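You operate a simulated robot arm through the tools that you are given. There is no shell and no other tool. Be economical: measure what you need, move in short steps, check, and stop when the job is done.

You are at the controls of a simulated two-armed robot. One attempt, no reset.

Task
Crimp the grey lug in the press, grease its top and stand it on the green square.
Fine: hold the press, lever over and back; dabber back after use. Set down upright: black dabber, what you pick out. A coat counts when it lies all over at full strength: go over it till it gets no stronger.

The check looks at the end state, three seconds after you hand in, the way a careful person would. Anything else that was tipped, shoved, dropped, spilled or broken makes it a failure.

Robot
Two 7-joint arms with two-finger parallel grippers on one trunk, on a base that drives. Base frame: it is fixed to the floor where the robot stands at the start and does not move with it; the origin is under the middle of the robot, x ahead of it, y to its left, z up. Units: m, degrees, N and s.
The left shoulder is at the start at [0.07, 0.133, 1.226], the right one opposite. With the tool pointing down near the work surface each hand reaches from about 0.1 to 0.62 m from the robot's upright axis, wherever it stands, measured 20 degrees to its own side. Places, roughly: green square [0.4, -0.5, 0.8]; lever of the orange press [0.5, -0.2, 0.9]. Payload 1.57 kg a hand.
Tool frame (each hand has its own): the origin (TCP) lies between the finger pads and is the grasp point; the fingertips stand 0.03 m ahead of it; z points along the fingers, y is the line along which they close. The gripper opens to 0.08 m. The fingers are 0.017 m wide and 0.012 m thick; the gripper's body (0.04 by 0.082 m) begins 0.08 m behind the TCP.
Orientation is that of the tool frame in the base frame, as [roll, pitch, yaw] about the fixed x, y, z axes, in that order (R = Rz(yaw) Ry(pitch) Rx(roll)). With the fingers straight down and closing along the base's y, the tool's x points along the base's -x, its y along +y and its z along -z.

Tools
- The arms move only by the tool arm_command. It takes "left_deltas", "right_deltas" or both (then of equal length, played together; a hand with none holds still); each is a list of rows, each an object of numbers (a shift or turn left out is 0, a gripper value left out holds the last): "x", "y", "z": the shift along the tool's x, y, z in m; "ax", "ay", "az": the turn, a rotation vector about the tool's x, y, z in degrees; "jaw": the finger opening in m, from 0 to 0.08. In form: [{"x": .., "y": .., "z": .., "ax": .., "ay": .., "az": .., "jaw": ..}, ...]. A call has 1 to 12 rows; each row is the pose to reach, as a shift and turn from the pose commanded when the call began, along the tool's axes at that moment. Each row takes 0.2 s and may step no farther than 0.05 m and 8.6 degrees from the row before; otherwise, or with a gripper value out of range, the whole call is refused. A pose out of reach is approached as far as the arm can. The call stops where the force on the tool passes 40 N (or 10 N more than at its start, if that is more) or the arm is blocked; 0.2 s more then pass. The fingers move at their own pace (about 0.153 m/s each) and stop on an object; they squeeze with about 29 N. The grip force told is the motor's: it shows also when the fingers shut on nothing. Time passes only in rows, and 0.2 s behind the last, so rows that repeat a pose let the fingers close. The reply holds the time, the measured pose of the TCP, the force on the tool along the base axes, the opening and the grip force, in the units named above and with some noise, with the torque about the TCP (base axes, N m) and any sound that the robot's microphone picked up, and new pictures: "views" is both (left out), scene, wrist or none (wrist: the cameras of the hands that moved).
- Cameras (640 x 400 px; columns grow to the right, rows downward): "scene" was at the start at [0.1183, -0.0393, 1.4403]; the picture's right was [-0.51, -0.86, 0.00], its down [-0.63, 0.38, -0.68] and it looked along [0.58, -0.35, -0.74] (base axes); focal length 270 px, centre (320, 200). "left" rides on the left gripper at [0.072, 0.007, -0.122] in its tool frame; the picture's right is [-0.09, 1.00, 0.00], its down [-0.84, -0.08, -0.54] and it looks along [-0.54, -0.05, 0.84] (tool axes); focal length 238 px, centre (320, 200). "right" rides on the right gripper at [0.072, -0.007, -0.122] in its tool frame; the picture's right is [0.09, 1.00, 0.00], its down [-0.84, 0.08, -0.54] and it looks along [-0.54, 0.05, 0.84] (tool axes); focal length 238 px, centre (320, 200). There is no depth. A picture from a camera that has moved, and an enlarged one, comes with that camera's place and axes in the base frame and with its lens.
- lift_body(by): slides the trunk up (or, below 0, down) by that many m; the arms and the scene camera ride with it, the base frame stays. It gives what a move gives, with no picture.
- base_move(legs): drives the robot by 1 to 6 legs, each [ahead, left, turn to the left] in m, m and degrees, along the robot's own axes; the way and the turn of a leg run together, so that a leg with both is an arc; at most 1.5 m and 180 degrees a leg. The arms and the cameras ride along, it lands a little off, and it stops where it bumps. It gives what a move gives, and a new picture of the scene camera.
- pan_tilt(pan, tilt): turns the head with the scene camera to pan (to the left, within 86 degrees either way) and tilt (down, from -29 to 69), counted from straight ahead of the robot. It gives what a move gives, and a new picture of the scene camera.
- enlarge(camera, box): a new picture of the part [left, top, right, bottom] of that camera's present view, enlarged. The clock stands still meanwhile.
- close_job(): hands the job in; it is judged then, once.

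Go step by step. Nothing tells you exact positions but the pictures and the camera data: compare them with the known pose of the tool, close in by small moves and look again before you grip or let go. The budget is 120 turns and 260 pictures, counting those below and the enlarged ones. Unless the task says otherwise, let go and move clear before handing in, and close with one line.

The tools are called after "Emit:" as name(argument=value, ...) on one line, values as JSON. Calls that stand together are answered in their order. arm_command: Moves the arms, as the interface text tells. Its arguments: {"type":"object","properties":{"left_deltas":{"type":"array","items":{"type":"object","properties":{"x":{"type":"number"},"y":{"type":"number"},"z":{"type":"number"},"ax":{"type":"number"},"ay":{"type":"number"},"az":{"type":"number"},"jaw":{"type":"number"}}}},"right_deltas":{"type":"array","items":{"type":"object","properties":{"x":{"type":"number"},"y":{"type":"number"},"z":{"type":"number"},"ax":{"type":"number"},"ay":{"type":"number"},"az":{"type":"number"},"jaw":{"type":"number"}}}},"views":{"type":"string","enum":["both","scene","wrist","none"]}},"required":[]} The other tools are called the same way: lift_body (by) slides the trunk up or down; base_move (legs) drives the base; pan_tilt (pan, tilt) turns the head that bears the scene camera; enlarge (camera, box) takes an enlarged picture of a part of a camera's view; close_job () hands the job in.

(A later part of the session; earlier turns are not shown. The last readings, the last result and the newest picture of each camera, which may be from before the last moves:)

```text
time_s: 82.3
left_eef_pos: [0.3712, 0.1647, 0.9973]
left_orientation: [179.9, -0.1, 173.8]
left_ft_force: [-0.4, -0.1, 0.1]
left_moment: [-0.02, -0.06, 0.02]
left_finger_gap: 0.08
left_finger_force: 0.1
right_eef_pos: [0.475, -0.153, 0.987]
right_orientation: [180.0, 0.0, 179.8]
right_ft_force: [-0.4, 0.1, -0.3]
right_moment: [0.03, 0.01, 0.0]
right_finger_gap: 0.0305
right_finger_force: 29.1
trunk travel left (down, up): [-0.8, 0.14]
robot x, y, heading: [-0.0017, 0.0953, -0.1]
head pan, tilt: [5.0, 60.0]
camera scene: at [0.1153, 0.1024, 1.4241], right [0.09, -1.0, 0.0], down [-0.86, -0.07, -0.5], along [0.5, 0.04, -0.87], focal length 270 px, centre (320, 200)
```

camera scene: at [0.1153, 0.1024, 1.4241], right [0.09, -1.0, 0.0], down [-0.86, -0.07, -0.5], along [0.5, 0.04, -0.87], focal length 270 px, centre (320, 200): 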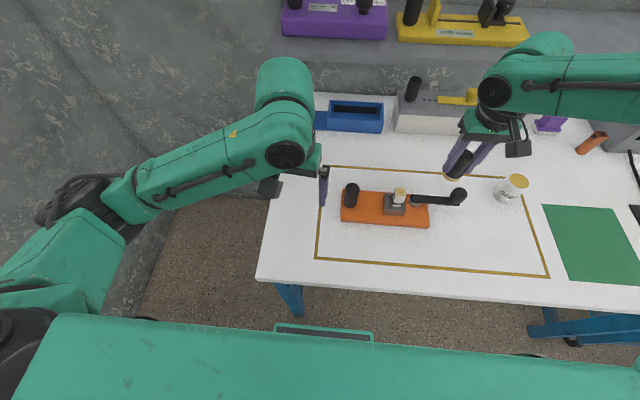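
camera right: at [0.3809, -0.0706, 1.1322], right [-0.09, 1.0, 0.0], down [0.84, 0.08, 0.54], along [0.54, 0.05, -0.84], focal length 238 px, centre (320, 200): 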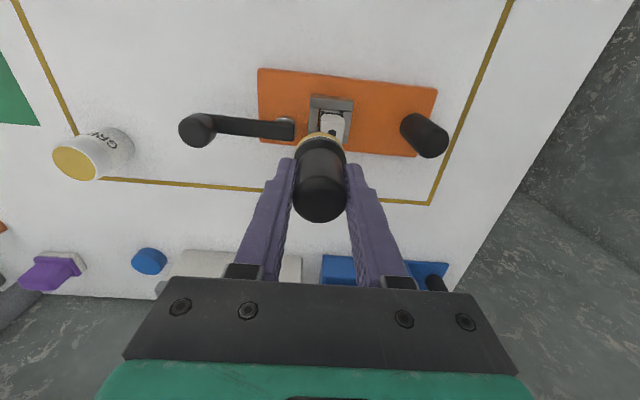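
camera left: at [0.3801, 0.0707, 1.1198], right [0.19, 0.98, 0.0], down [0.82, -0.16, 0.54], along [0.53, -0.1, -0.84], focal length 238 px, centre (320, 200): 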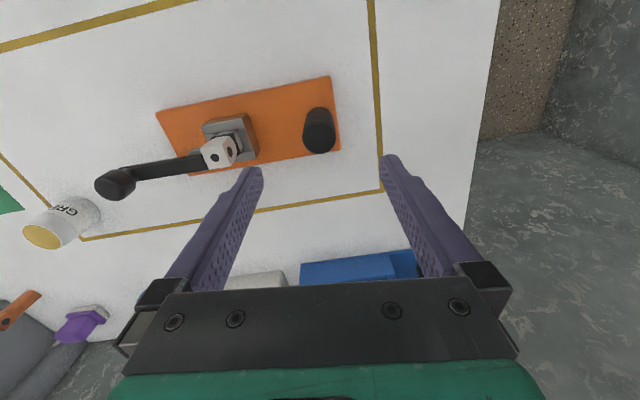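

Emit:
arm_command(right_deltas=[{"x": 0.006, "y": 0.045}, {"x": 0.013, "y": 0.09}, {"x": 0.013, "y": 0.099, "z": 0.03}, {"x": 0.013, "y": 0.099, "z": 0.046}, {"x": 0.019, "y": 0.105, "z": 0.047}, {"x": 0.007, "y": 0.105, "z": 0.047}, {"x": 0.007, "y": 0.093, "z": 0.047}, {"x": 0.019, "y": 0.093, "z": 0.047}, {"x": 0.019, "y": 0.105, "z": 0.047}, {"x": 0.007, "y": 0.105, "z": 0.047}, {"x": 0.007, "y": 0.093, "z": 0.047}, {"x": 0.013, "y": 0.099, "z": 0.047}], views="none")

Emit:
arm_command(right_deltas=[{"z": -0.02}, {"x": 0.02, "y": -0.035, "z": -0.045}, {"x": 0.02, "y": -0.045, "z": -0.047}], views="none")

Emit:
enlarge(camera="scene", box=[384, 182, 416, 202])

```text
time_s: 84.9
left_eef_pos: [0.3693, 0.1667, 0.9988]
left_orientation: [-180.0, 0.2, 173.8]
left_ft_force: [-0.4, -0.8, -0.1]
left_moment: [-0.03, 0.03, 0.03]
left_finger_gap: 0.08
left_finger_force: 0.2
right_eef_pos: [0.4625, -0.0519, 0.9421]
right_orientation: [-179.9, 0.3, 179.9]
right_ft_force: [5.2, -1.6, 18.0]
right_moment: [-0.07, -0.27, 0.01]
right_finger_gap: 0.0308
right_finger_force: 28.7
trunk travel left (down, up): [-0.8, 0.14]
robot x, y, heading: [-0.0028, 0.0978, -0.1]
head pan, tilt: [5.0, 60.0]
```

```text
time_s: 85.7
left_eef_pos: [0.3709, 0.1657, 0.9999]
left_orientation: [179.9, 0.0, 173.9]
left_ft_force: [-0.6, 0.8, 0.0]
left_moment: [-0.01, 0.01, -0.02]
left_finger_gap: 0.0802
left_finger_force: 0.1
right_eef_pos: [0.4421, -0.099, 0.986]
right_orientation: [-180.0, -0.1, 179.9]
right_ft_force: [0.5, -0.1, -0.4]
right_moment: [0.0, 0.02, 0.0]
right_finger_gap: 0.0306
right_finger_force: 29.1
trunk travel left (down, up): [-0.8, 0.14]
robot x, y, heading: [-0.0006, 0.0974, -0.2]
head pan, tilt: [5.0, 60.0]
```

```text
16.00 times, centred on (400, 192) of scene
camera zoom: at [0.1149, 0.105, 1.4241], right [0.09, -1.0, 0.0], down [-0.86, -0.07, -0.5], along [0.5, 0.04, -0.87], focal length 4325 px, centre (-960, 328)
```

zoom: 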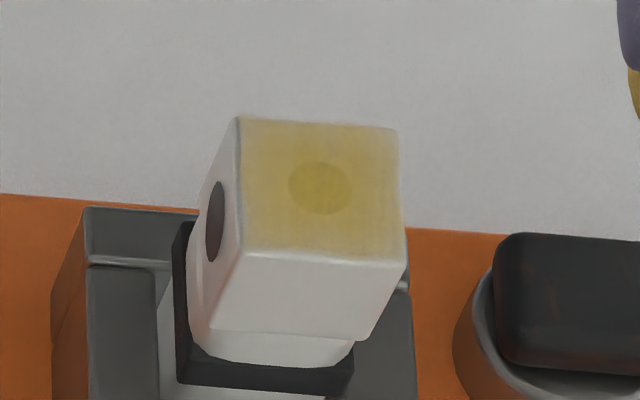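

Perhaps a touch stronger. One more pass to confirm it's level.

Emit:
arm_command(right_deltas=[{"x": -0.012, "y": 0.025}, {"x": -0.02, "y": 0.045, "z": 0.03}, {"x": -0.02, "y": 0.045, "z": 0.047}, {"x": -0.012, "y": 0.053, "z": 0.0475}, {"x": -0.028, "y": 0.053, "z": 0.0475}, {"x": -0.028, "y": 0.037, "z": 0.0475}, {"x": -0.012, "y": 0.037, "z": 0.0475}, {"x": -0.012, "y": 0.053, "z": 0.0475}, {"x": -0.028, "y": 0.053, "z": 0.0475}, {"x": -0.028, "y": 0.037, "z": 0.0475}, {"x": -0.012, "y": 0.037, "z": 0.0475}, {"x": -0.02, "y": 0.045, "z": 0.0475}], views="none")

Emit:
arm_command(right_deltas=[{"z": -0.02}, {"x": 0.02, "y": -0.035, "z": -0.045}, {"x": 0.02, "y": -0.045, "z": -0.047}], views="none")

Emit:
enlarge(camera="scene", box=[384, 182, 416, 202])

Emit:
enlarge(camera="left", box=[80, 170, 240, 270])

```text
time_s: 88.3
left_eef_pos: [0.368, 0.1643, 0.9997]
left_orientation: [179.9, 0.3, 173.7]
left_ft_force: [0.4, 0.9, 0.3]
left_moment: [0.01, -0.03, -0.01]
left_finger_gap: 0.0799
left_finger_force: 0.0
right_eef_pos: [0.4582, -0.0544, 0.9412]
right_orientation: [-180.0, 0.2, 179.8]
right_ft_force: [-0.9, -6.7, 24.5]
right_moment: [-0.47, 0.08, 0.01]
right_finger_gap: 0.0307
right_finger_force: 29.2
trunk travel left (down, up): [-0.8, 0.14]
robot x, y, heading: [-0.0013, 0.0981, -0.2]
head pan, tilt: [5.0, 60.0]
```

```text
time_s: 89.1
left_eef_pos: [0.3711, 0.1668, 0.9975]
left_orientation: [-179.9, 0.0, 173.9]
left_ft_force: [-0.3, 0.0, -0.3]
left_moment: [-0.01, -0.01, -0.01]
left_finger_gap: 0.08
left_finger_force: 0.0
right_eef_pos: [0.4405, -0.0972, 0.988]
right_orientation: [-180.0, -0.1, 180.0]
right_ft_force: [0.2, -0.1, -0.2]
right_moment: [-0.02, 0.01, 0.0]
right_finger_gap: 0.0306
right_finger_force: 28.9
trunk travel left (down, up): [-0.8, 0.14]
robot x, y, heading: [-0.0059, 0.0964, -0.1]
head pan, tilt: [5.0, 60.0]
```

```text
16.00 times, centred on (400, 192) of scene
camera zoom: at [0.1153, 0.1048, 1.424], right [0.09, -1.0, 0.0], down [-0.86, -0.07, -0.5], along [0.5, 0.04, -0.87], focal length 4325 px, centre (-960, 328)
```

zoom: 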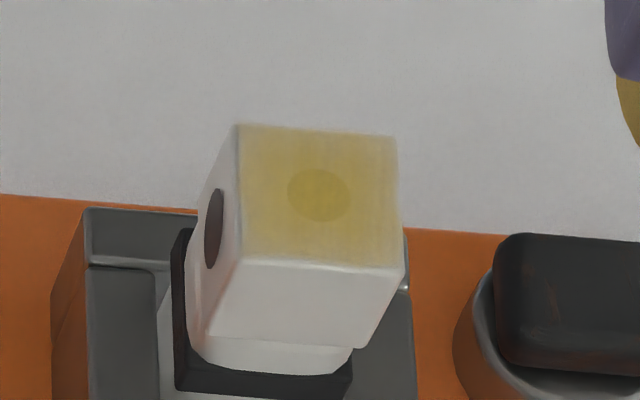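

```text
4.00 times, centred on (160, 220) of left
camera zoom: at [0.2993, 0.1804, 1.1197], right [0.2, 0.98, 0.0], down [0.82, -0.17, 0.54], along [0.53, -0.11, -0.84], focal length 953 px, centre (960, 120)
```

zoom: 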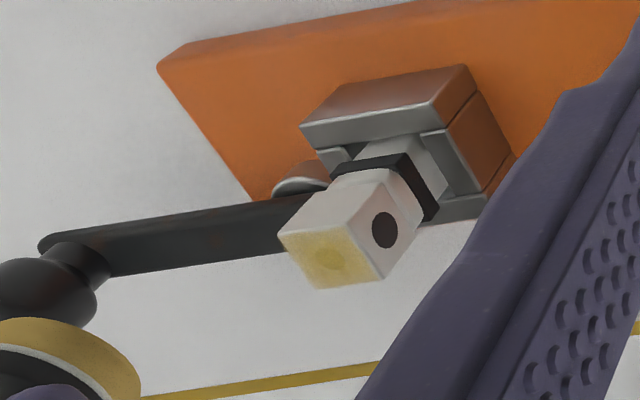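

The coat is level and all over. Now the dabber goes back to its place at (.366,-.375).

Emit:
base_move(legs=[[0.0, -0.2, 0.0]])

```text
time_s: 90.7
left_eef_pos: [0.3694, -0.0311, 0.9976]
left_orientation: [-179.9, -0.1, 173.9]
left_ft_force: [-0.2, 0.0, -1.1]
left_moment: [0.02, -0.04, 0.04]
left_finger_gap: 0.0799
left_finger_force: 0.0
right_eef_pos: [0.4405, -0.2961, 0.9872]
right_orientation: [-179.8, 0.0, 180.0]
right_ft_force: [0.7, -0.8, -0.8]
right_moment: [-0.03, -0.01, -0.03]
right_finger_gap: 0.0307
right_finger_force: 29.6
trunk travel left (down, up): [-0.8, 0.14]
robot x, y, heading: [-0.0023, -0.1009, -0.3]
head pan, tilt: [5.0, 60.0]
camera scene: at [0.1138, -0.0917, 1.4242], right [0.08, -1.0, 0.0], down [-0.86, -0.07, -0.5], along [0.5, 0.04, -0.87], focal length 270 px, centre (320, 200)
```

scene: 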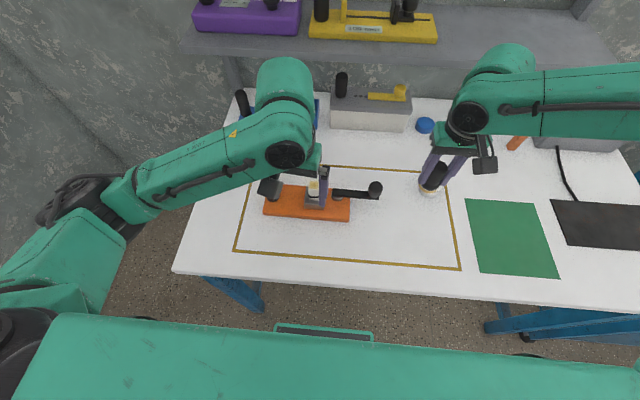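

Emit:
arm_command(right_deltas=[{"x": 0.03, "y": -0.032}, {"x": 0.06, "y": -0.064}, {"x": 0.074, "y": -0.079}, {"x": 0.074, "y": -0.079, "z": 0.045}, {"x": 0.074, "y": -0.079, "z": 0.09}, {"x": 0.074, "y": -0.079, "z": 0.12}, {"x": 0.074, "y": -0.079, "z": 0.127}, {"x": 0.074, "y": -0.079, "z": 0.13}, {"x": 0.074, "y": -0.079, "z": 0.13}], views="wrist")

Emit:
enlarge(camera="scene", box=[400, 190, 480, 240])

```text
time_s: 92.7
left_eef_pos: [0.3702, -0.0333, 0.9981]
left_orientation: [180.0, 0.0, 173.7]
left_ft_force: [0.4, -0.1, 0.4]
left_moment: [0.0, -0.02, 0.0]
left_finger_gap: 0.0801
left_finger_force: 0.1
right_eef_pos: [0.3659, -0.3762, 0.8574]
right_orientation: [179.9, 0.0, 180.0]
right_ft_force: [0.0, -0.1, -0.7]
right_moment: [-0.02, 0.01, -0.01]
right_finger_gap: 0.0304
right_finger_force: 28.9
trunk travel left (down, up): [-0.8, 0.14]
robot x, y, heading: [-0.0038, -0.1016, -0.1]
head pan, tilt: [5.0, 60.0]
camera right: at [0.2934, -0.382, 0.9789], right [-0.09, 1.0, 0.0], down [0.84, 0.08, 0.54], along [0.54, 0.05, -0.84], focal length 238 px, centre (320, 200)
```

right: 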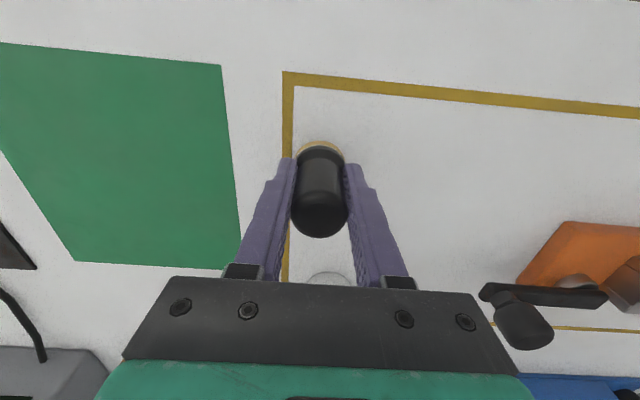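

```text
8.00 times, centred on (440, 215) of scene
camera zoom: at [0.1139, -0.0941, 1.4242], right [0.08, -1.0, 0.0], down [-0.86, -0.07, -0.5], along [0.5, 0.04, -0.87], focal length 2162 px, centre (-640, 80)
```

zoom: 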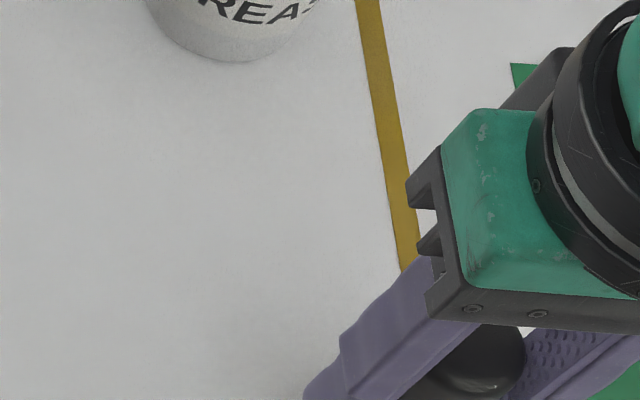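

Not touching yet. I lower in small steps until contact.

Emit:
arm_command(right_deltas=[{"z": 0.004}, {"z": 0.007}, {"z": 0.009}, {"z": 0.01}, {"z": 0.01}], views="none")

```text
time_s: 93.8
left_eef_pos: [0.3694, -0.0323, 0.9995]
left_orientation: [179.9, 0.1, 173.8]
left_ft_force: [-0.3, 0.3, -0.4]
left_moment: [0.0, -0.01, 0.02]
left_finger_gap: 0.0802
left_finger_force: 0.1
right_eef_pos: [0.3662, -0.3748, 0.8472]
right_orientation: [-179.9, 0.2, 179.9]
right_ft_force: [1.4, 0.5, 8.3]
right_moment: [0.06, -0.16, 0.0]
right_finger_gap: 0.0305
right_finger_force: 29.3
trunk travel left (down, up): [-0.8, 0.14]
robot x, y, heading: [-0.0024, -0.1022, -0.1]
head pan, tilt: [5.0, 60.0]
```

Contact with 8 N. I open and rise straight up.

Emit:
arm_command(right_deltas=[{"jaw": 0.04}, {"jaw": 0.08}, {"jaw": 0.08}, {"jaw": 0.08, "z": -0.03}, {"jaw": 0.08, "z": -0.07}, {"jaw": 0.08, "z": -0.11}], views="wrist")

```text
time_s: 95.2
left_eef_pos: [0.3706, -0.0321, 0.9998]
left_orientation: [179.9, 0.0, 173.8]
left_ft_force: [-0.4, -0.9, -0.6]
left_moment: [-0.02, 0.01, 0.0]
left_finger_gap: 0.08
left_finger_force: 0.1
right_eef_pos: [0.3627, -0.3759, 0.9561]
right_orientation: [-180.0, 0.0, 179.9]
right_ft_force: [0.5, 0.1, 0.2]
right_moment: [0.03, -0.01, -0.03]
right_finger_gap: 0.0799
right_finger_force: 0.1
trunk travel left (down, up): [-0.8, 0.14]
robot x, y, heading: [-0.0001, -0.0993, -0.0]
head pan, tilt: [5.0, 60.0]
camera right: at [0.2911, -0.3815, 1.0781], right [-0.09, 1.0, 0.0], down [0.84, 0.08, 0.54], along [0.54, 0.05, -0.84], focal length 238 px, centre (320, 200)
```

right: 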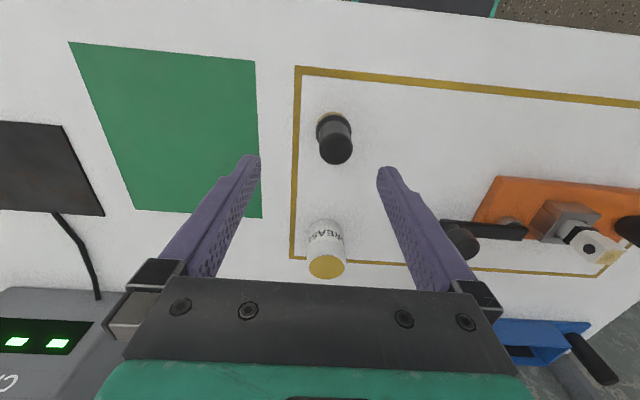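

Emit:
enlarge(camera="right", box=[260, 80, 420, 180])

Emit:
enlarge(camera="scene", box=[380, 160, 480, 260])

```text
4.00 times, centred on (340, 130) of right
camera zoom: at [0.2911, -0.3815, 1.0781], right [-0.09, 1.0, 0.0], down [0.84, 0.08, 0.54], along [0.54, 0.05, -0.84], focal length 953 px, centre (240, 480)
```

zoom: 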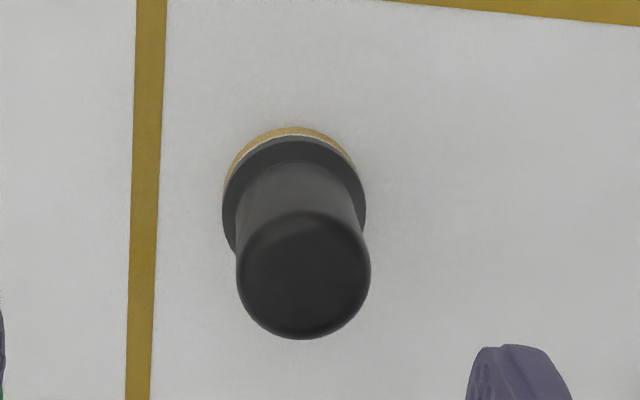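

```text
4.00 times, centred on (430, 210) of scene
camera zoom: at [0.113, -0.0937, 1.4242], right [0.08, -1.0, 0.0], down [-0.86, -0.07, -0.5], along [0.5, 0.04, -0.87], focal length 1081 px, centre (-120, 160)
```

zoom: 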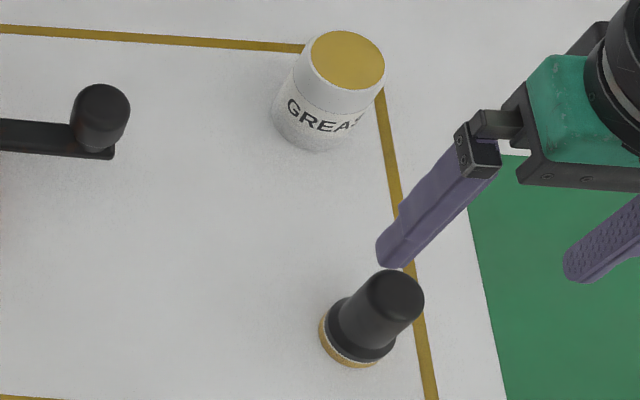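

The dabber stands upright. I raise the hand, go back left with the base and line up over the lug with a narrower jaw.

Emit:
arm_command(right_deltas=[{"z": -0.04}, {"z": -0.06, "jaw": 0.055}], views="none")

Emit:
base_move(legs=[[0.0, 0.2, 0.1]])

Emit:
arm_command(right_deltas=[{"x": -0.03, "y": 0.035}, {"x": -0.06, "y": 0.075}, {"x": -0.09, "y": 0.11}, {"x": -0.09, "y": 0.11, "z": 0.03}], views="wrist")

```text
time_s: 95.8
left_eef_pos: [0.3704, -0.032, 0.9979]
left_orientation: [-180.0, 0.0, 173.8]
left_ft_force: [-0.3, -0.8, 0.4]
left_moment: [0.02, -0.01, -0.02]
left_finger_gap: 0.08
left_finger_force: 0.0
right_eef_pos: [0.3644, -0.3752, 1.0177]
right_orientation: [-180.0, -0.1, 179.9]
right_ft_force: [-0.4, 0.4, 0.2]
right_moment: [0.02, 0.0, 0.03]
right_finger_gap: 0.0553
right_finger_force: 0.0
trunk travel left (down, up): [-0.8, 0.14]
robot x, y, heading: [-0.003, -0.1008, -0.1]
head pan, tilt: [5.0, 60.0]
```

```text
time_s: 97.5
left_eef_pos: [0.3699, 0.1698, 0.9981]
left_orientation: [180.0, 0.0, 173.7]
left_ft_force: [-0.1, 1.0, 0.2]
left_moment: [0.03, -0.01, 0.0]
left_finger_gap: 0.0799
left_finger_force: 0.1
right_eef_pos: [0.364, -0.1738, 1.0168]
right_orientation: [180.0, 0.0, 179.9]
right_ft_force: [0.7, 0.3, 0.0]
right_moment: [-0.01, -0.02, 0.02]
right_finger_gap: 0.0549
right_finger_force: 0.0
trunk travel left (down, up): [-0.8, 0.14]
robot x, y, heading: [0.0, 0.1046, 0.0]
head pan, tilt: [5.0, 60.0]
camera scene: at [0.1143, 0.1079, 1.4242], right [0.08, -1.0, 0.0], down [-0.86, -0.07, -0.5], along [0.5, 0.04, -0.87], focal length 270 px, centre (320, 200)
```

scene: 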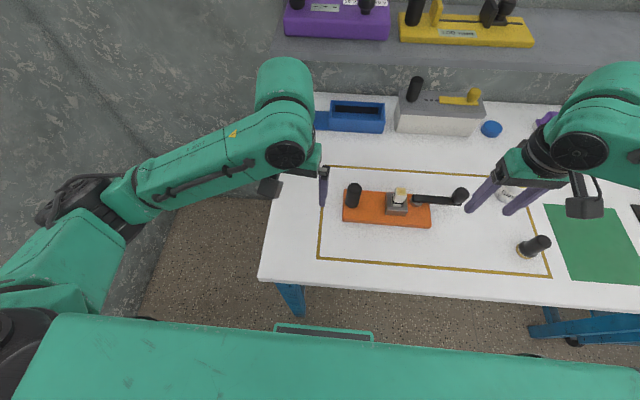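

```text
time_s: 98.5
left_eef_pos: [0.3705, 0.1704, 0.9984]
left_orientation: [179.9, 0.0, 173.7]
left_ft_force: [0.4, -0.2, -0.3]
left_moment: [-0.01, 0.02, 0.02]
left_finger_gap: 0.08
left_finger_force: 0.0
right_eef_pos: [0.4568, -0.0621, 0.9873]
right_orientation: [179.8, 0.0, 180.0]
right_ft_force: [0.5, 0.2, 0.1]
right_moment: [0.01, 0.02, 0.01]
right_finger_gap: 0.055
right_finger_force: 0.1
trunk travel left (down, up): [-0.8, 0.14]
robot x, y, heading: [-0.0006, 0.1017, -0.1]
head pan, tilt: [5.0, 60.0]
camera right: at [0.3852, -0.0689, 1.1099], right [-0.09, 1.0, 0.0], down [0.84, 0.08, 0.54], along [0.54, 0.05, -0.84], focal length 238 px, centre (320, 200)
```

right: 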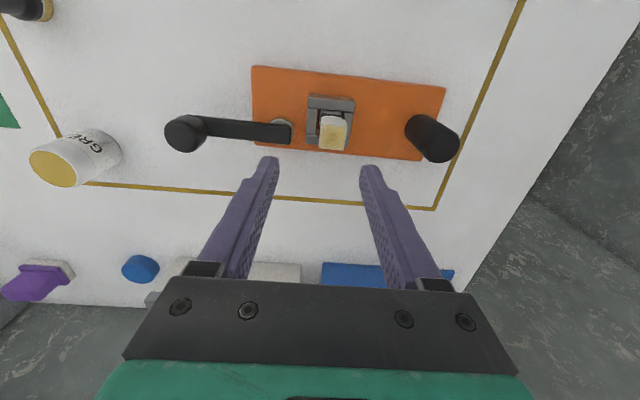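

Emit:
enlarge(camera="right", box=[270, 70, 400, 170])

Emit:
enlarge(camera="scene", box=[360, 165, 440, 215])

```text
4.00 times, centred on (335, 120) of right
camera zoom: at [0.3852, -0.0689, 1.1099], right [-0.09, 1.0, 0.0], down [0.84, 0.08, 0.54], along [0.54, 0.05, -0.84], focal length 953 px, centre (260, 520)
```

zoom: 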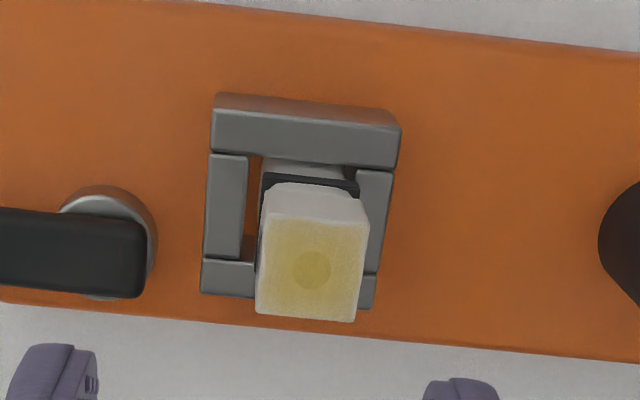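

```text
8.00 times, centred on (400, 190) of scene
camera zoom: at [0.1149, 0.1087, 1.4241], right [0.08, -1.0, 0.0], down [-0.86, -0.07, -0.5], along [0.5, 0.04, -0.87], focal length 2162 px, centre (-320, 280)
```

zoom: 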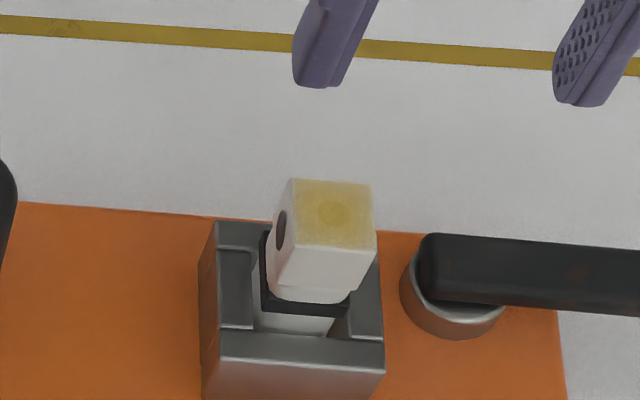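

The lug is at about (.454,-.0515), top about .896. I lower the open jaw around it.

Emit:
arm_command(right_deltas=[{"x": 0.003, "y": 0.0106}, {"x": 0.003, "y": 0.0106, "z": 0.035}, {"x": 0.003, "y": 0.0106, "z": 0.05}, {"x": 0.003, "y": 0.0106, "z": 0.05}], views="wrist")

Emit:
enlarge(camera="scene", box=[360, 150, 440, 200])

```text
time_s: 99.5
left_eef_pos: [0.3718, 0.1715, 0.9986]
left_orientation: [-179.9, 0.1, 173.6]
left_ft_force: [-0.5, 0.5, 0.5]
left_moment: [0.0, 0.0, 0.02]
left_finger_gap: 0.0802
left_finger_force: 0.0
right_eef_pos: [0.4514, -0.0504, 0.9378]
right_orientation: [180.0, 0.1, 180.0]
right_ft_force: [-0.7, 0.8, 0.1]
right_moment: [0.0, -0.03, 0.03]
right_finger_gap: 0.0551
right_finger_force: 0.1
trunk travel left (down, up): [-0.8, 0.14]
robot x, y, heading: [-0.0034, 0.104, 0.1]
head pan, tilt: [5.0, 60.0]
camera right: at [0.3794, -0.0573, 1.0594], right [-0.09, 1.0, 0.0], down [0.84, 0.08, 0.54], along [0.54, 0.05, -0.84], focal length 238 px, centre (320, 200)
```

right: 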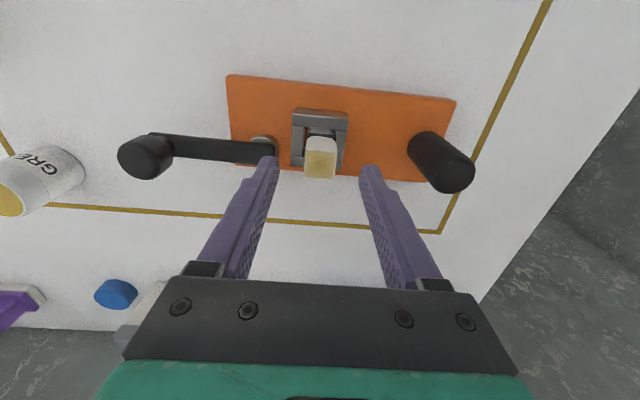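

```text
8.00 times, centred on (400, 175) of scene
camera zoom: at [0.1139, 0.1108, 1.4242], right [0.08, -1.0, 0.0], down [-0.86, -0.07, -0.5], along [0.5, 0.04, -0.87], focal length 2162 px, centre (-320, 400)
```

zoom: 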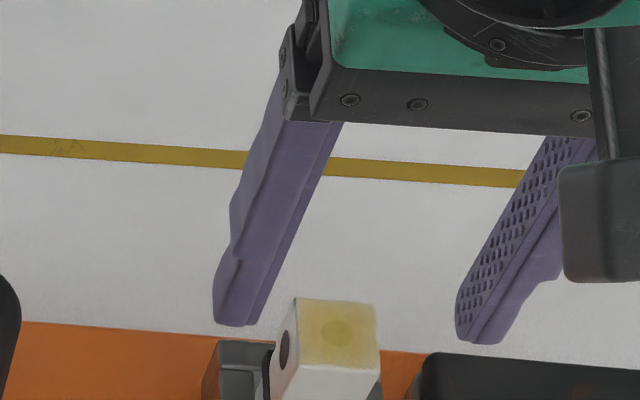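

Emit:
arm_command(right_deltas=[{"x": -0.003, "z": 0.025}, {"x": -0.003, "z": 0.044}, {"x": -0.003, "z": 0.044}], views="wrist")

Emit:
enlarge(camera="left", box=[60, 150, 260, 275])

```text
time_s: 100.3
left_eef_pos: [0.3706, 0.1709, 0.9981]
left_orientation: [179.9, -0.1, 173.7]
left_ft_force: [0.1, 0.3, 0.6]
left_moment: [0.01, -0.01, 0.02]
left_finger_gap: 0.0802
left_finger_force: 0.1
right_eef_pos: [0.448, -0.0578, 0.9006]
right_orientation: [180.0, 0.1, 179.9]
right_ft_force: [-0.4, -1.0, 0.0]
right_moment: [0.03, 0.02, 0.01]
right_finger_gap: 0.055
right_finger_force: 0.0
right hand out of reach, approached as far as the arm can: row 2, 3
trunk travel left (down, up): [-0.8, 0.14]
robot x, y, heading: [-0.0, 0.1016, -0.2]
head pan, tilt: [5.0, 60.0]
camera right: at [0.3757, -0.0651, 1.0224], right [-0.09, 1.0, 0.0], down [0.84, 0.08, 0.54], along [0.54, 0.05, -0.84], focal length 238 px, centre (320, 200)
```

right: 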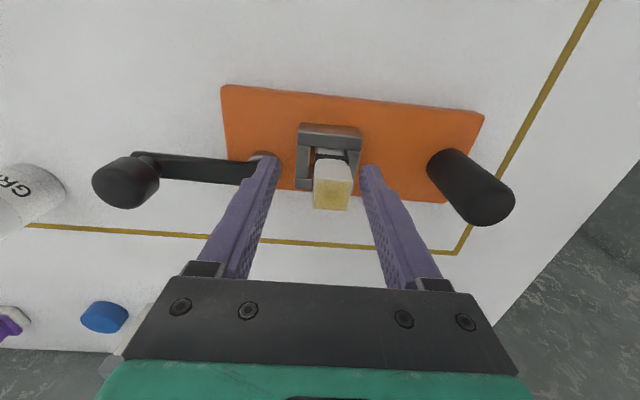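

```text
3.20 times, centred on (160, 212) of left
camera zoom: at [0.2985, 0.1856, 1.12], right [0.2, 0.98, 0.0], down [0.82, -0.17, 0.54], along [0.53, -0.11, -0.84], focal length 763 px, centre (832, 160)
```

zoom: 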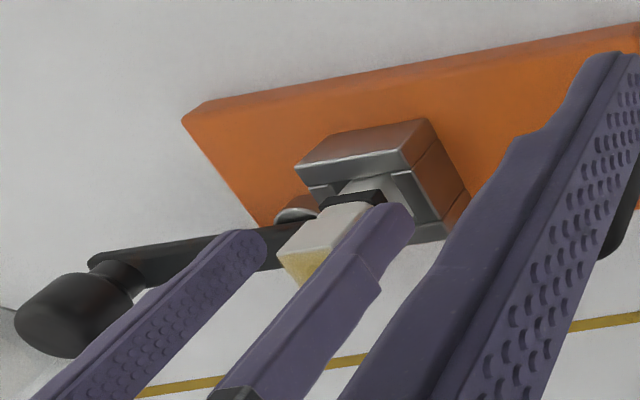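

Out of reach by a little. Raise, shift the base left 5 cm more, retry.

Emit:
arm_command(right_deltas=[{"z": -0.03}, {"z": -0.06}], views="none")

Emit:
base_move(legs=[[0.0, 0.06, 0.1]])

```text
time_s: 100.9
left_eef_pos: [0.3699, 0.1728, 0.9979]
left_orientation: [-179.9, 0.1, 173.7]
left_ft_force: [0.2, -0.4, 0.6]
left_moment: [0.0, -0.03, -0.02]
left_finger_gap: 0.0799
left_finger_force: 0.1
right_eef_pos: [0.4463, -0.0577, 0.9627]
right_orientation: [180.0, 0.1, 180.0]
right_ft_force: [-0.2, 0.9, 0.7]
right_moment: [-0.01, -0.06, -0.01]
right_finger_gap: 0.0551
right_finger_force: 0.0
trunk travel left (down, up): [-0.8, 0.14]
robot x, y, heading: [-0.0001, 0.1029, -0.2]
head pan, tilt: [5.0, 60.0]
```

```text
time_s: 101.8
left_eef_pos: [0.3704, 0.227, 0.9995]
left_orientation: [179.9, 0.1, 173.7]
left_ft_force: [1.0, -0.2, 0.0]
left_moment: [0.01, -0.04, 0.01]
left_finger_gap: 0.0801
left_finger_force: 0.0
right_eef_pos: [0.4474, -0.0018, 0.9621]
right_orientation: [179.8, 0.1, 179.9]
right_ft_force: [0.4, 0.3, -0.2]
right_moment: [0.05, -0.04, 0.05]
right_finger_gap: 0.055
right_finger_force: 0.1
trunk travel left (down, up): [-0.8, 0.14]
robot x, y, heading: [0.0018, 0.1619, -0.0]
head pan, tilt: [5.0, 60.0]
camera scene: at [0.1145, 0.1644, 1.4242], right [0.09, -1.0, 0.0], down [-0.86, -0.07, -0.5], along [0.5, 0.05, -0.87], focal length 270 px, centre (320, 200)
```

scene: 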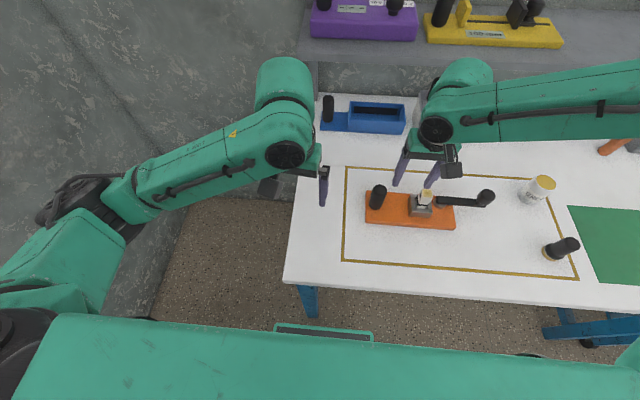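

Emit:
arm_command(right_deltas=[{"x": -0.0066, "y": -0.025}, {"x": -0.0066, "y": -0.049}, {"x": -0.0066, "y": -0.049, "z": 0.03}, {"x": -0.0066, "y": -0.049, "z": 0.03}], views="wrist")

```text
time_s: 102.8
left_eef_pos: [0.3714, 0.2319, 0.9983]
left_orientation: [180.0, 0.0, 173.8]
left_ft_force: [-0.4, 0.1, 0.4]
left_moment: [0.0, 0.01, -0.01]
left_finger_gap: 0.0801
left_finger_force: 0.1
right_eef_pos: [0.4544, -0.0494, 0.9314]
right_orientation: [180.0, 0.0, 179.9]
right_ft_force: [0.1, 0.2, 0.4]
right_moment: [0.03, 0.0, 0.04]
right_finger_gap: 0.0551
right_finger_force: 0.0
trunk travel left (down, up): [-0.8, 0.14]
robot x, y, heading: [0.0002, 0.1651, -0.1]
head pan, tilt: [5.0, 60.0]
camera right: at [0.382, -0.0545, 1.0528], right [-0.09, 1.0, 0.0], down [0.84, 0.08, 0.54], along [0.54, 0.05, -0.84], focal length 238 px, centre (320, 200)
```

right: 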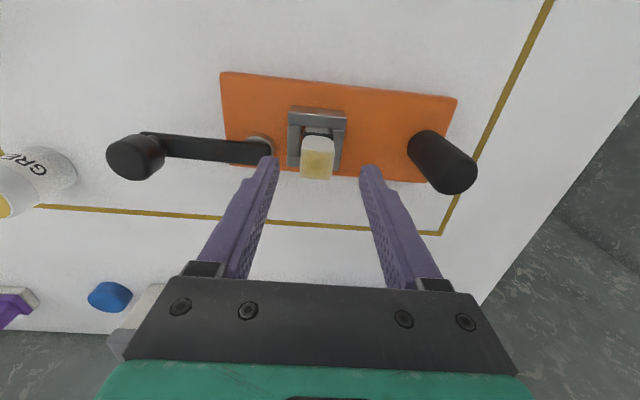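

Emit:
arm_command(right_deltas=[{"z": 0.02}, {"z": 0.039}, {"z": 0.039}], views="wrist")

Emit:
enlarge(camera="scene", box=[380, 160, 460, 220])

```text
time_s: 103.6
left_eef_pos: [0.371, 0.2308, 0.9988]
left_orientation: [179.9, -0.1, 173.7]
left_ft_force: [0.2, 0.3, 0.1]
left_moment: [-0.02, 0.0, 0.01]
left_finger_gap: 0.08
left_finger_force: 0.0
right_eef_pos: [0.453, -0.0464, 0.8927]
right_orientation: [180.0, 0.0, 179.8]
right_ft_force: [0.3, 0.5, 0.3]
right_moment: [0.01, 0.02, -0.01]
right_finger_gap: 0.0551
right_finger_force: 0.0
trunk travel left (down, up): [-0.8, 0.14]
robot x, y, heading: [-0.0045, 0.1674, -0.1]
head pan, tilt: [5.0, 60.0]
camera right: at [0.3814, -0.0529, 1.0138], right [-0.09, 1.0, 0.0], down [0.84, 0.08, 0.54], along [0.54, 0.05, -0.84], focal length 238 px, centre (320, 200)
```

right: 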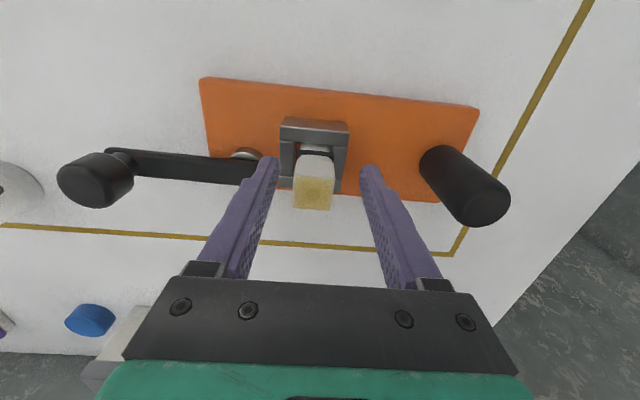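

```text
6.67 times, centred on (420, 190) of scene
camera zoom: at [0.1139, 0.1702, 1.4242], right [0.09, -1.0, 0.0], down [-0.86, -0.07, -0.5], along [0.5, 0.04, -0.87], focal length 1802 px, centre (-347, 267)
```

zoom: 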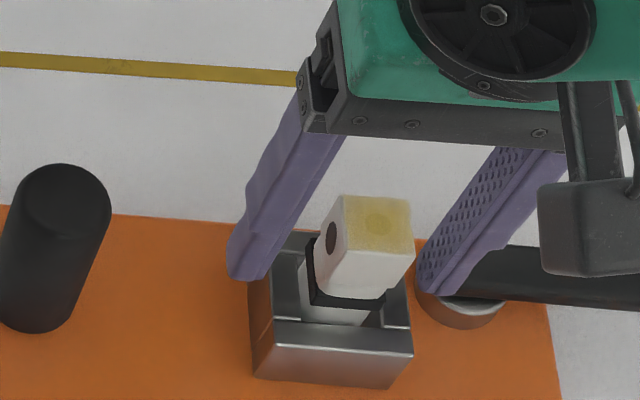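

Emit:
arm_command(right_deltas=[{"y": -0.003}, {"y": -0.003, "jaw": 0.035}, {"y": -0.003, "jaw": 0.01}, {"y": -0.003, "jaw": 0.01}, {"y": -0.003, "jaw": 0.01}], views="wrist")

```text
time_s: 104.8
left_eef_pos: [0.3701, 0.2305, 0.9989]
left_orientation: [-180.0, 0.1, 173.8]
left_ft_force: [-0.1, 0.1, -0.1]
left_moment: [-0.04, -0.02, 0.0]
left_finger_gap: 0.0799
left_finger_force: 0.0
right_eef_pos: [0.4547, -0.0509, 0.8922]
right_orientation: [-180.0, -0.1, 180.0]
right_ft_force: [0.9, -2.0, 0.6]
right_moment: [-0.09, 0.01, -0.06]
right_finger_gap: 0.0233
right_finger_force: 29.2
trunk travel left (down, up): [-0.8, 0.14]
robot x, y, heading: [-0.0026, 0.1629, 0.2]
head pan, tilt: [5.0, 60.0]
camera right: at [0.3822, -0.0561, 1.0137], right [-0.09, 1.0, 0.0], down [0.84, 0.08, 0.54], along [0.54, 0.05, -0.84], focal length 238 px, centre (320, 200)
```

right: 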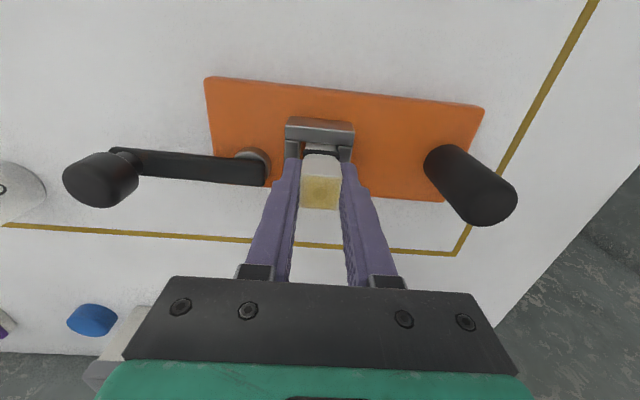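

Gripped at 23 mm. I lift slowly straight up.

Emit:
arm_command(right_deltas=[{"z": -0.01}, {"z": -0.02}, {"z": -0.035}, {"z": -0.06}, {"z": -0.1}, {"z": -0.13}], views="both")

Emit:
enlarge(camera="scene", box=[360, 110, 480, 240])

```text
time_s: 106.2
left_eef_pos: [0.3702, 0.2322, 0.999]
left_orientation: [-179.9, 0.0, 173.8]
left_ft_force: [0.2, -0.8, 0.1]
left_moment: [-0.01, -0.02, -0.03]
left_finger_gap: 0.0799
left_finger_force: 0.0
right_eef_pos: [0.4541, -0.0485, 1.0239]
right_orientation: [180.0, -0.2, -180.0]
right_ft_force: [-0.2, 0.2, -0.3]
right_moment: [-0.01, 0.0, -0.03]
right_finger_gap: 0.0231
right_finger_force: 29.4
trunk travel left (down, up): [-0.8, 0.14]
robot x, y, heading: [-0.0027, 0.1641, 0.1]
head pan, tilt: [5.0, 60.0]
camera scene: at [0.1139, 0.1706, 1.4242], right [0.09, -1.0, 0.0], down [-0.86, -0.07, -0.5], along [0.5, 0.04, -0.87], focal length 270 px, centre (320, 200)
camera right: at [0.3814, -0.0546, 1.1463], right [-0.09, 1.0, 0.0], down [0.84, 0.08, 0.54], along [0.54, 0.05, -0.84], focal length 238 px, centre (320, 200)
```

scene: 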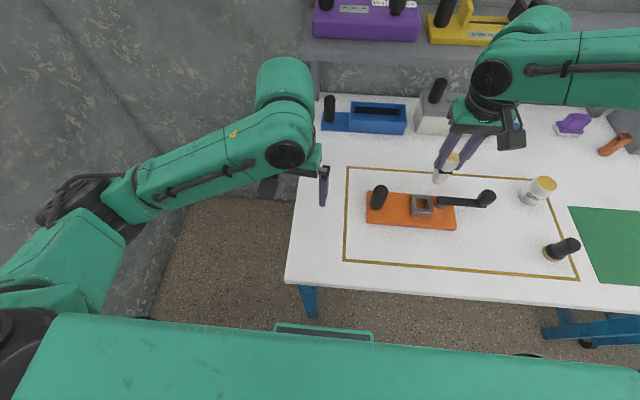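
right: 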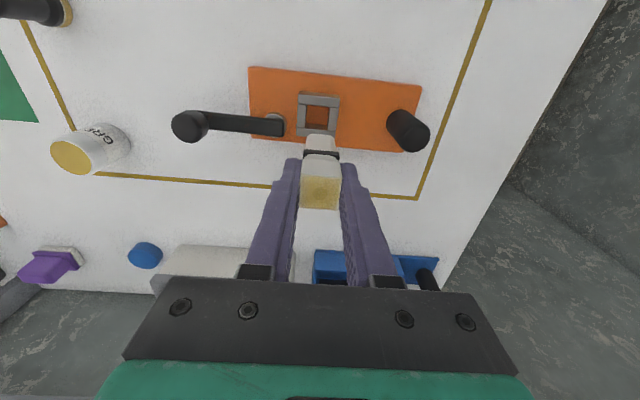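

```text
3.08 times, centred on (420, 175) of scene
camera zoom: at [0.1139, 0.1706, 1.4242], right [0.09, -1.0, 0.0], down [-0.86, -0.07, -0.5], along [0.5, 0.04, -0.87], focal length 832 px, centre (12, 277)
```

zoom: 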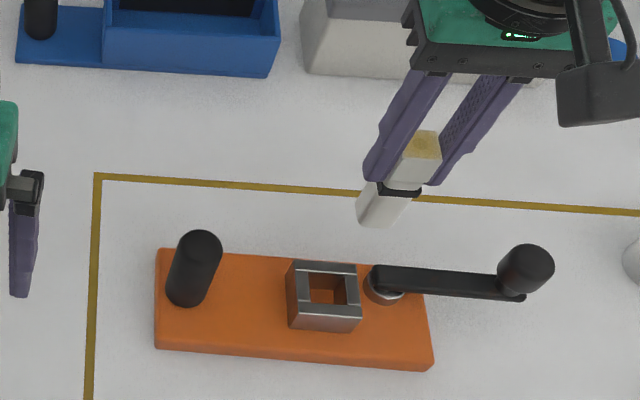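

The lug is out, upright in the grip; the press is undisturbed. I drive right toward the green square.

Emit:
base_move(legs=[[0.0, -0.43, 0.0]])

Emit:
pan_tilt(pan=-30, tilt=52)

```text
time_s: 108.9
left_eef_pos: [0.3701, -0.1963, 0.9976]
left_orientation: [-179.9, -0.1, 173.6]
left_ft_force: [0.5, 0.5, -0.2]
left_moment: [0.0, 0.0, 0.01]
left_finger_gap: 0.0799
left_finger_force: 0.0
right_eef_pos: [0.4524, -0.4756, 1.0251]
right_orientation: [-179.9, 0.0, 179.9]
right_ft_force: [0.1, 0.3, 0.3]
right_moment: [0.0, 0.0, -0.01]
right_finger_gap: 0.0229
right_finger_force: 29.1
trunk travel left (down, up): [-0.8, 0.14]
robot x, y, heading: [-0.003, -0.2655, -0.3]
head pan, tilt: [5.0, 60.0]
camera scene: at [0.1137, -0.2565, 1.4242], right [0.08, -1.0, 0.0], down [-0.86, -0.07, -0.5], along [0.5, 0.04, -0.87], focal length 270 px, centre (320, 200)
```

scene: 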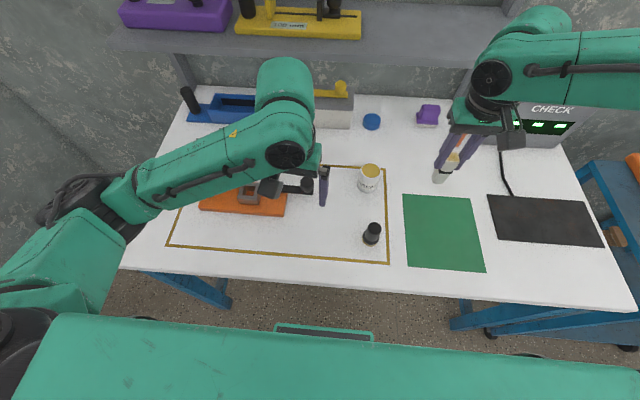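

```text
time_s: 109.9
left_eef_pos: [0.3708, -0.1974, 0.9985]
left_orientation: [-180.0, 0.0, 173.6]
left_ft_force: [0.6, 0.5, 0.3]
left_moment: [0.01, -0.01, -0.02]
left_finger_gap: 0.0803
left_finger_force: 0.0
right_eef_pos: [0.4536, -0.4778, 1.0242]
right_orientation: [-180.0, 0.1, 179.8]
right_ft_force: [0.1, 0.0, -1.3]
right_moment: [0.04, 0.01, 0.03]
right_finger_gap: 0.0232
right_finger_force: 28.8
trunk travel left (down, up): [-0.8, 0.14]
robot x, y, heading: [-0.0045, -0.2665, -0.0]
head pan, tilt: [-30.0, 52.0]
camera scene: at [0.1122, -0.3008, 1.4341], right [-0.5, -0.86, 0.0], down [-0.68, 0.4, -0.62], along [0.53, -0.31, -0.79], focal length 270 px, centre (320, 200)
```

scene: 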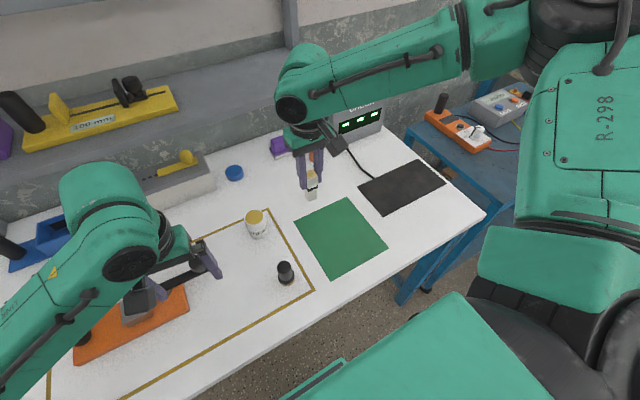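

The square's centre is at about (.403,-.534). I move above it and lower most of the way.

Emit:
arm_command(right_deltas=[{"x": 0.025, "y": -0.028}, {"x": 0.05, "y": -0.057}, {"x": 0.05, "y": -0.057, "z": 0.04}, {"x": 0.05, "y": -0.057, "z": 0.08}, {"x": 0.05, "y": -0.057, "z": 0.115}, {"x": 0.05, "y": -0.057, "z": 0.13}, {"x": 0.05, "y": -0.057, "z": 0.13}], views="wrist")

Emit:
enlarge(camera="scene", box=[280, 160, 400, 280])

```text
time_s: 111.5
left_eef_pos: [0.3695, -0.1967, 0.9989]
left_orientation: [-180.0, 0.0, 173.7]
left_ft_force: [0.3, -0.3, 0.5]
left_moment: [0.02, 0.01, 0.03]
left_finger_gap: 0.08
left_finger_force: 0.1
right_eef_pos: [0.4022, -0.5348, 0.8931]
right_orientation: [-180.0, 0.1, 179.8]
right_ft_force: [-0.2, 0.3, 0.0]
right_moment: [0.03, -0.02, 0.02]
right_finger_gap: 0.0233
right_finger_force: 28.9
trunk travel left (down, up): [-0.8, 0.14]
robot x, y, heading: [-0.0036, -0.2619, -0.2]
head pan, tilt: [-30.0, 52.0]
camera right: at [0.331, -0.5407, 1.0152], right [-0.09, 1.0, 0.0], down [0.84, 0.08, 0.54], along [0.54, 0.05, -0.84], focal length 238 px, centre (320, 200)
```

right: 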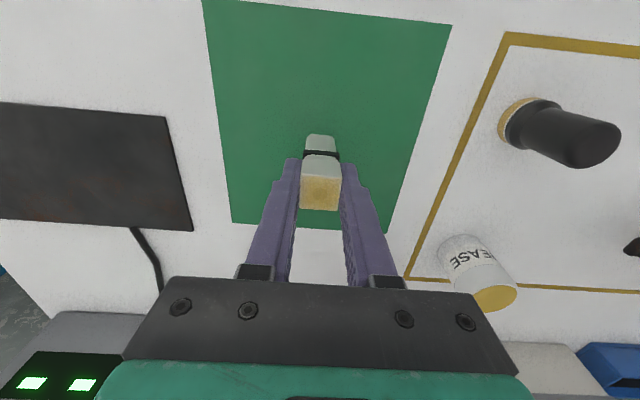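

```text
3.33 times, centred on (340, 220) of scene
camera zoom: at [0.1118, -0.3013, 1.4341], right [-0.5, -0.86, 0.0], down [-0.68, 0.4, -0.62], along [0.53, -0.31, -0.79], focal length 901 px, centre (253, 133)
```

zoom: 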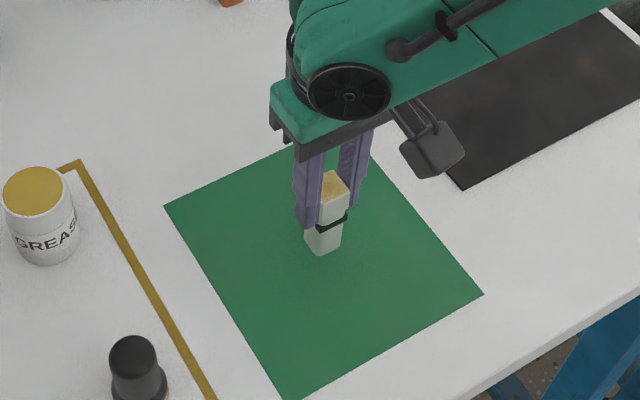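

Well over the square. I lower by small steps to contact.

Emit:
arm_command(right_deltas=[{"z": 0.012}, {"z": 0.018}, {"z": 0.022}, {"z": 0.025}, {"z": 0.025}], views="none")

Emit:
enlarge(camera="scene", box=[300, 180, 380, 250])

```text
time_s: 112.7
left_eef_pos: [0.3669, -0.1964, 1.0002]
left_orientation: [-180.0, 0.2, 173.8]
left_ft_force: [0.6, -0.2, 0.5]
left_moment: [0.0, -0.01, 0.01]
left_finger_gap: 0.08
left_finger_force: 0.0
right_eef_pos: [0.4027, -0.534, 0.8723]
right_orientation: [-179.9, 0.4, 179.9]
right_ft_force: [0.9, -4.9, 23.4]
right_moment: [-0.29, 0.08, 0.04]
right_finger_gap: 0.0232
right_finger_force: 28.7
trunk travel left (down, up): [-0.8, 0.14]
robot x, y, heading: [-0.0026, -0.2641, -0.4]
head pan, tilt: [-30.0, 52.0]
```

```text
5.71 times, centred on (340, 215) of scene
camera zoom: at [0.1089, -0.3002, 1.4347], right [-0.5, -0.86, 0.0], down [-0.68, 0.4, -0.62], along [0.53, -0.31, -0.79], focal length 1545 px, centre (206, 114)
```

zoom: 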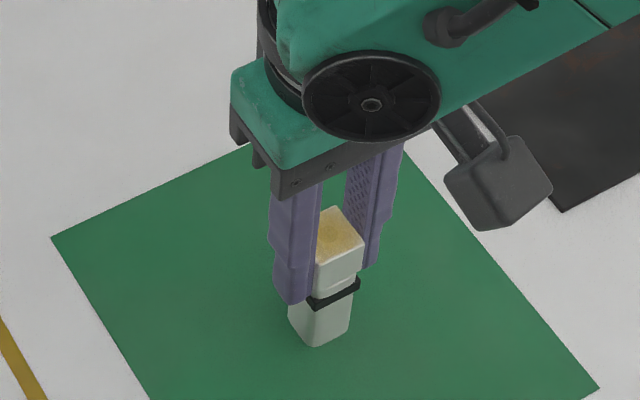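

Contact. I ease the load off, then open gradually and rise.

Emit:
arm_command(right_deltas=[{"z": -0.003}, {"z": -0.0037}, {"z": -0.0037, "jaw": 0.027}, {"z": -0.0037, "jaw": 0.035}, {"z": -0.0037, "jaw": 0.055}, {"z": -0.0037, "jaw": 0.07}, {"z": -0.03, "jaw": 0.07}, {"z": -0.07, "jaw": 0.07}, {"z": -0.11, "jaw": 0.07}, {"z": -0.14, "jaw": 0.07}], views="both")

Emit:
enlarge(camera="scene", box=[260, 180, 380, 290])

```text
time_s: 114.9
left_eef_pos: [0.37, -0.197, 0.999]
left_orientation: [180.0, 0.0, 173.7]
left_ft_force: [0.2, 0.5, 0.8]
left_moment: [-0.01, -0.02, 0.0]
left_finger_gap: 0.0802
left_finger_force: 0.1
right_eef_pos: [0.4008, -0.5348, 1.0095]
right_orientation: [180.0, 0.0, 179.8]
right_ft_force: [0.5, -0.1, 0.0]
right_moment: [-0.01, -0.01, -0.01]
right_finger_gap: 0.0702
right_finger_force: 0.1
trunk travel left (down, up): [-0.8, 0.14]
robot x, y, heading: [-0.0021, -0.266, -0.4]
head pan, tilt: [-30.0, 52.0]
camera scene: at [0.1115, -0.301, 1.4341], right [-0.5, -0.86, 0.0], down [-0.68, 0.4, -0.62], along [0.53, -0.31, -0.79], focal length 270 px, centre (320, 200)
camera right: at [0.3296, -0.5413, 1.1308], right [-0.09, 1.0, 0.0], down [0.84, 0.08, 0.54], along [0.54, 0.05, -0.84], focal length 238 px, centre (320, 200)
```

scene: 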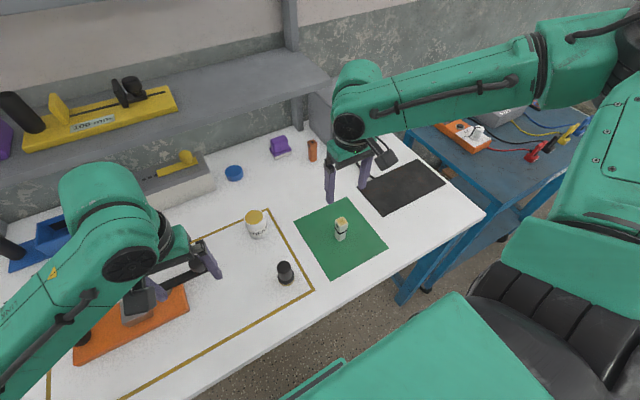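
right: 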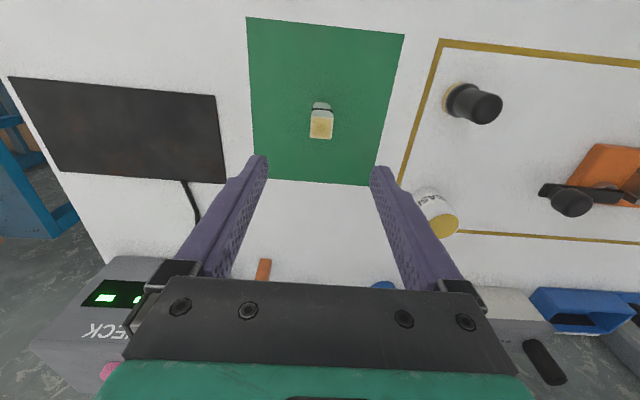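

```text
3.64 times, centred on (320, 235) of scene
camera zoom: at [0.1115, -0.301, 1.4341], right [-0.5, -0.86, 0.0], down [-0.68, 0.4, -0.62], along [0.53, -0.31, -0.79], focal length 983 px, centre (320, 73)
```

zoom: 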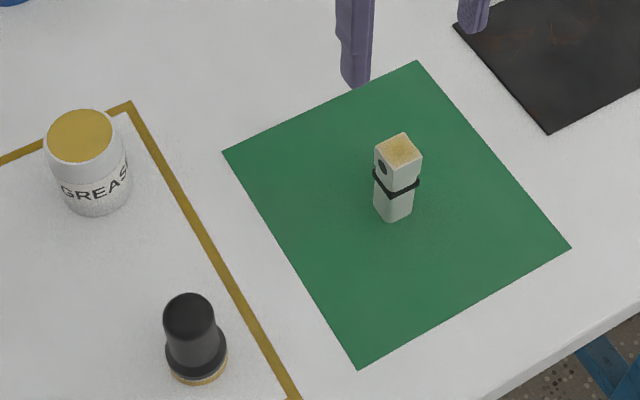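

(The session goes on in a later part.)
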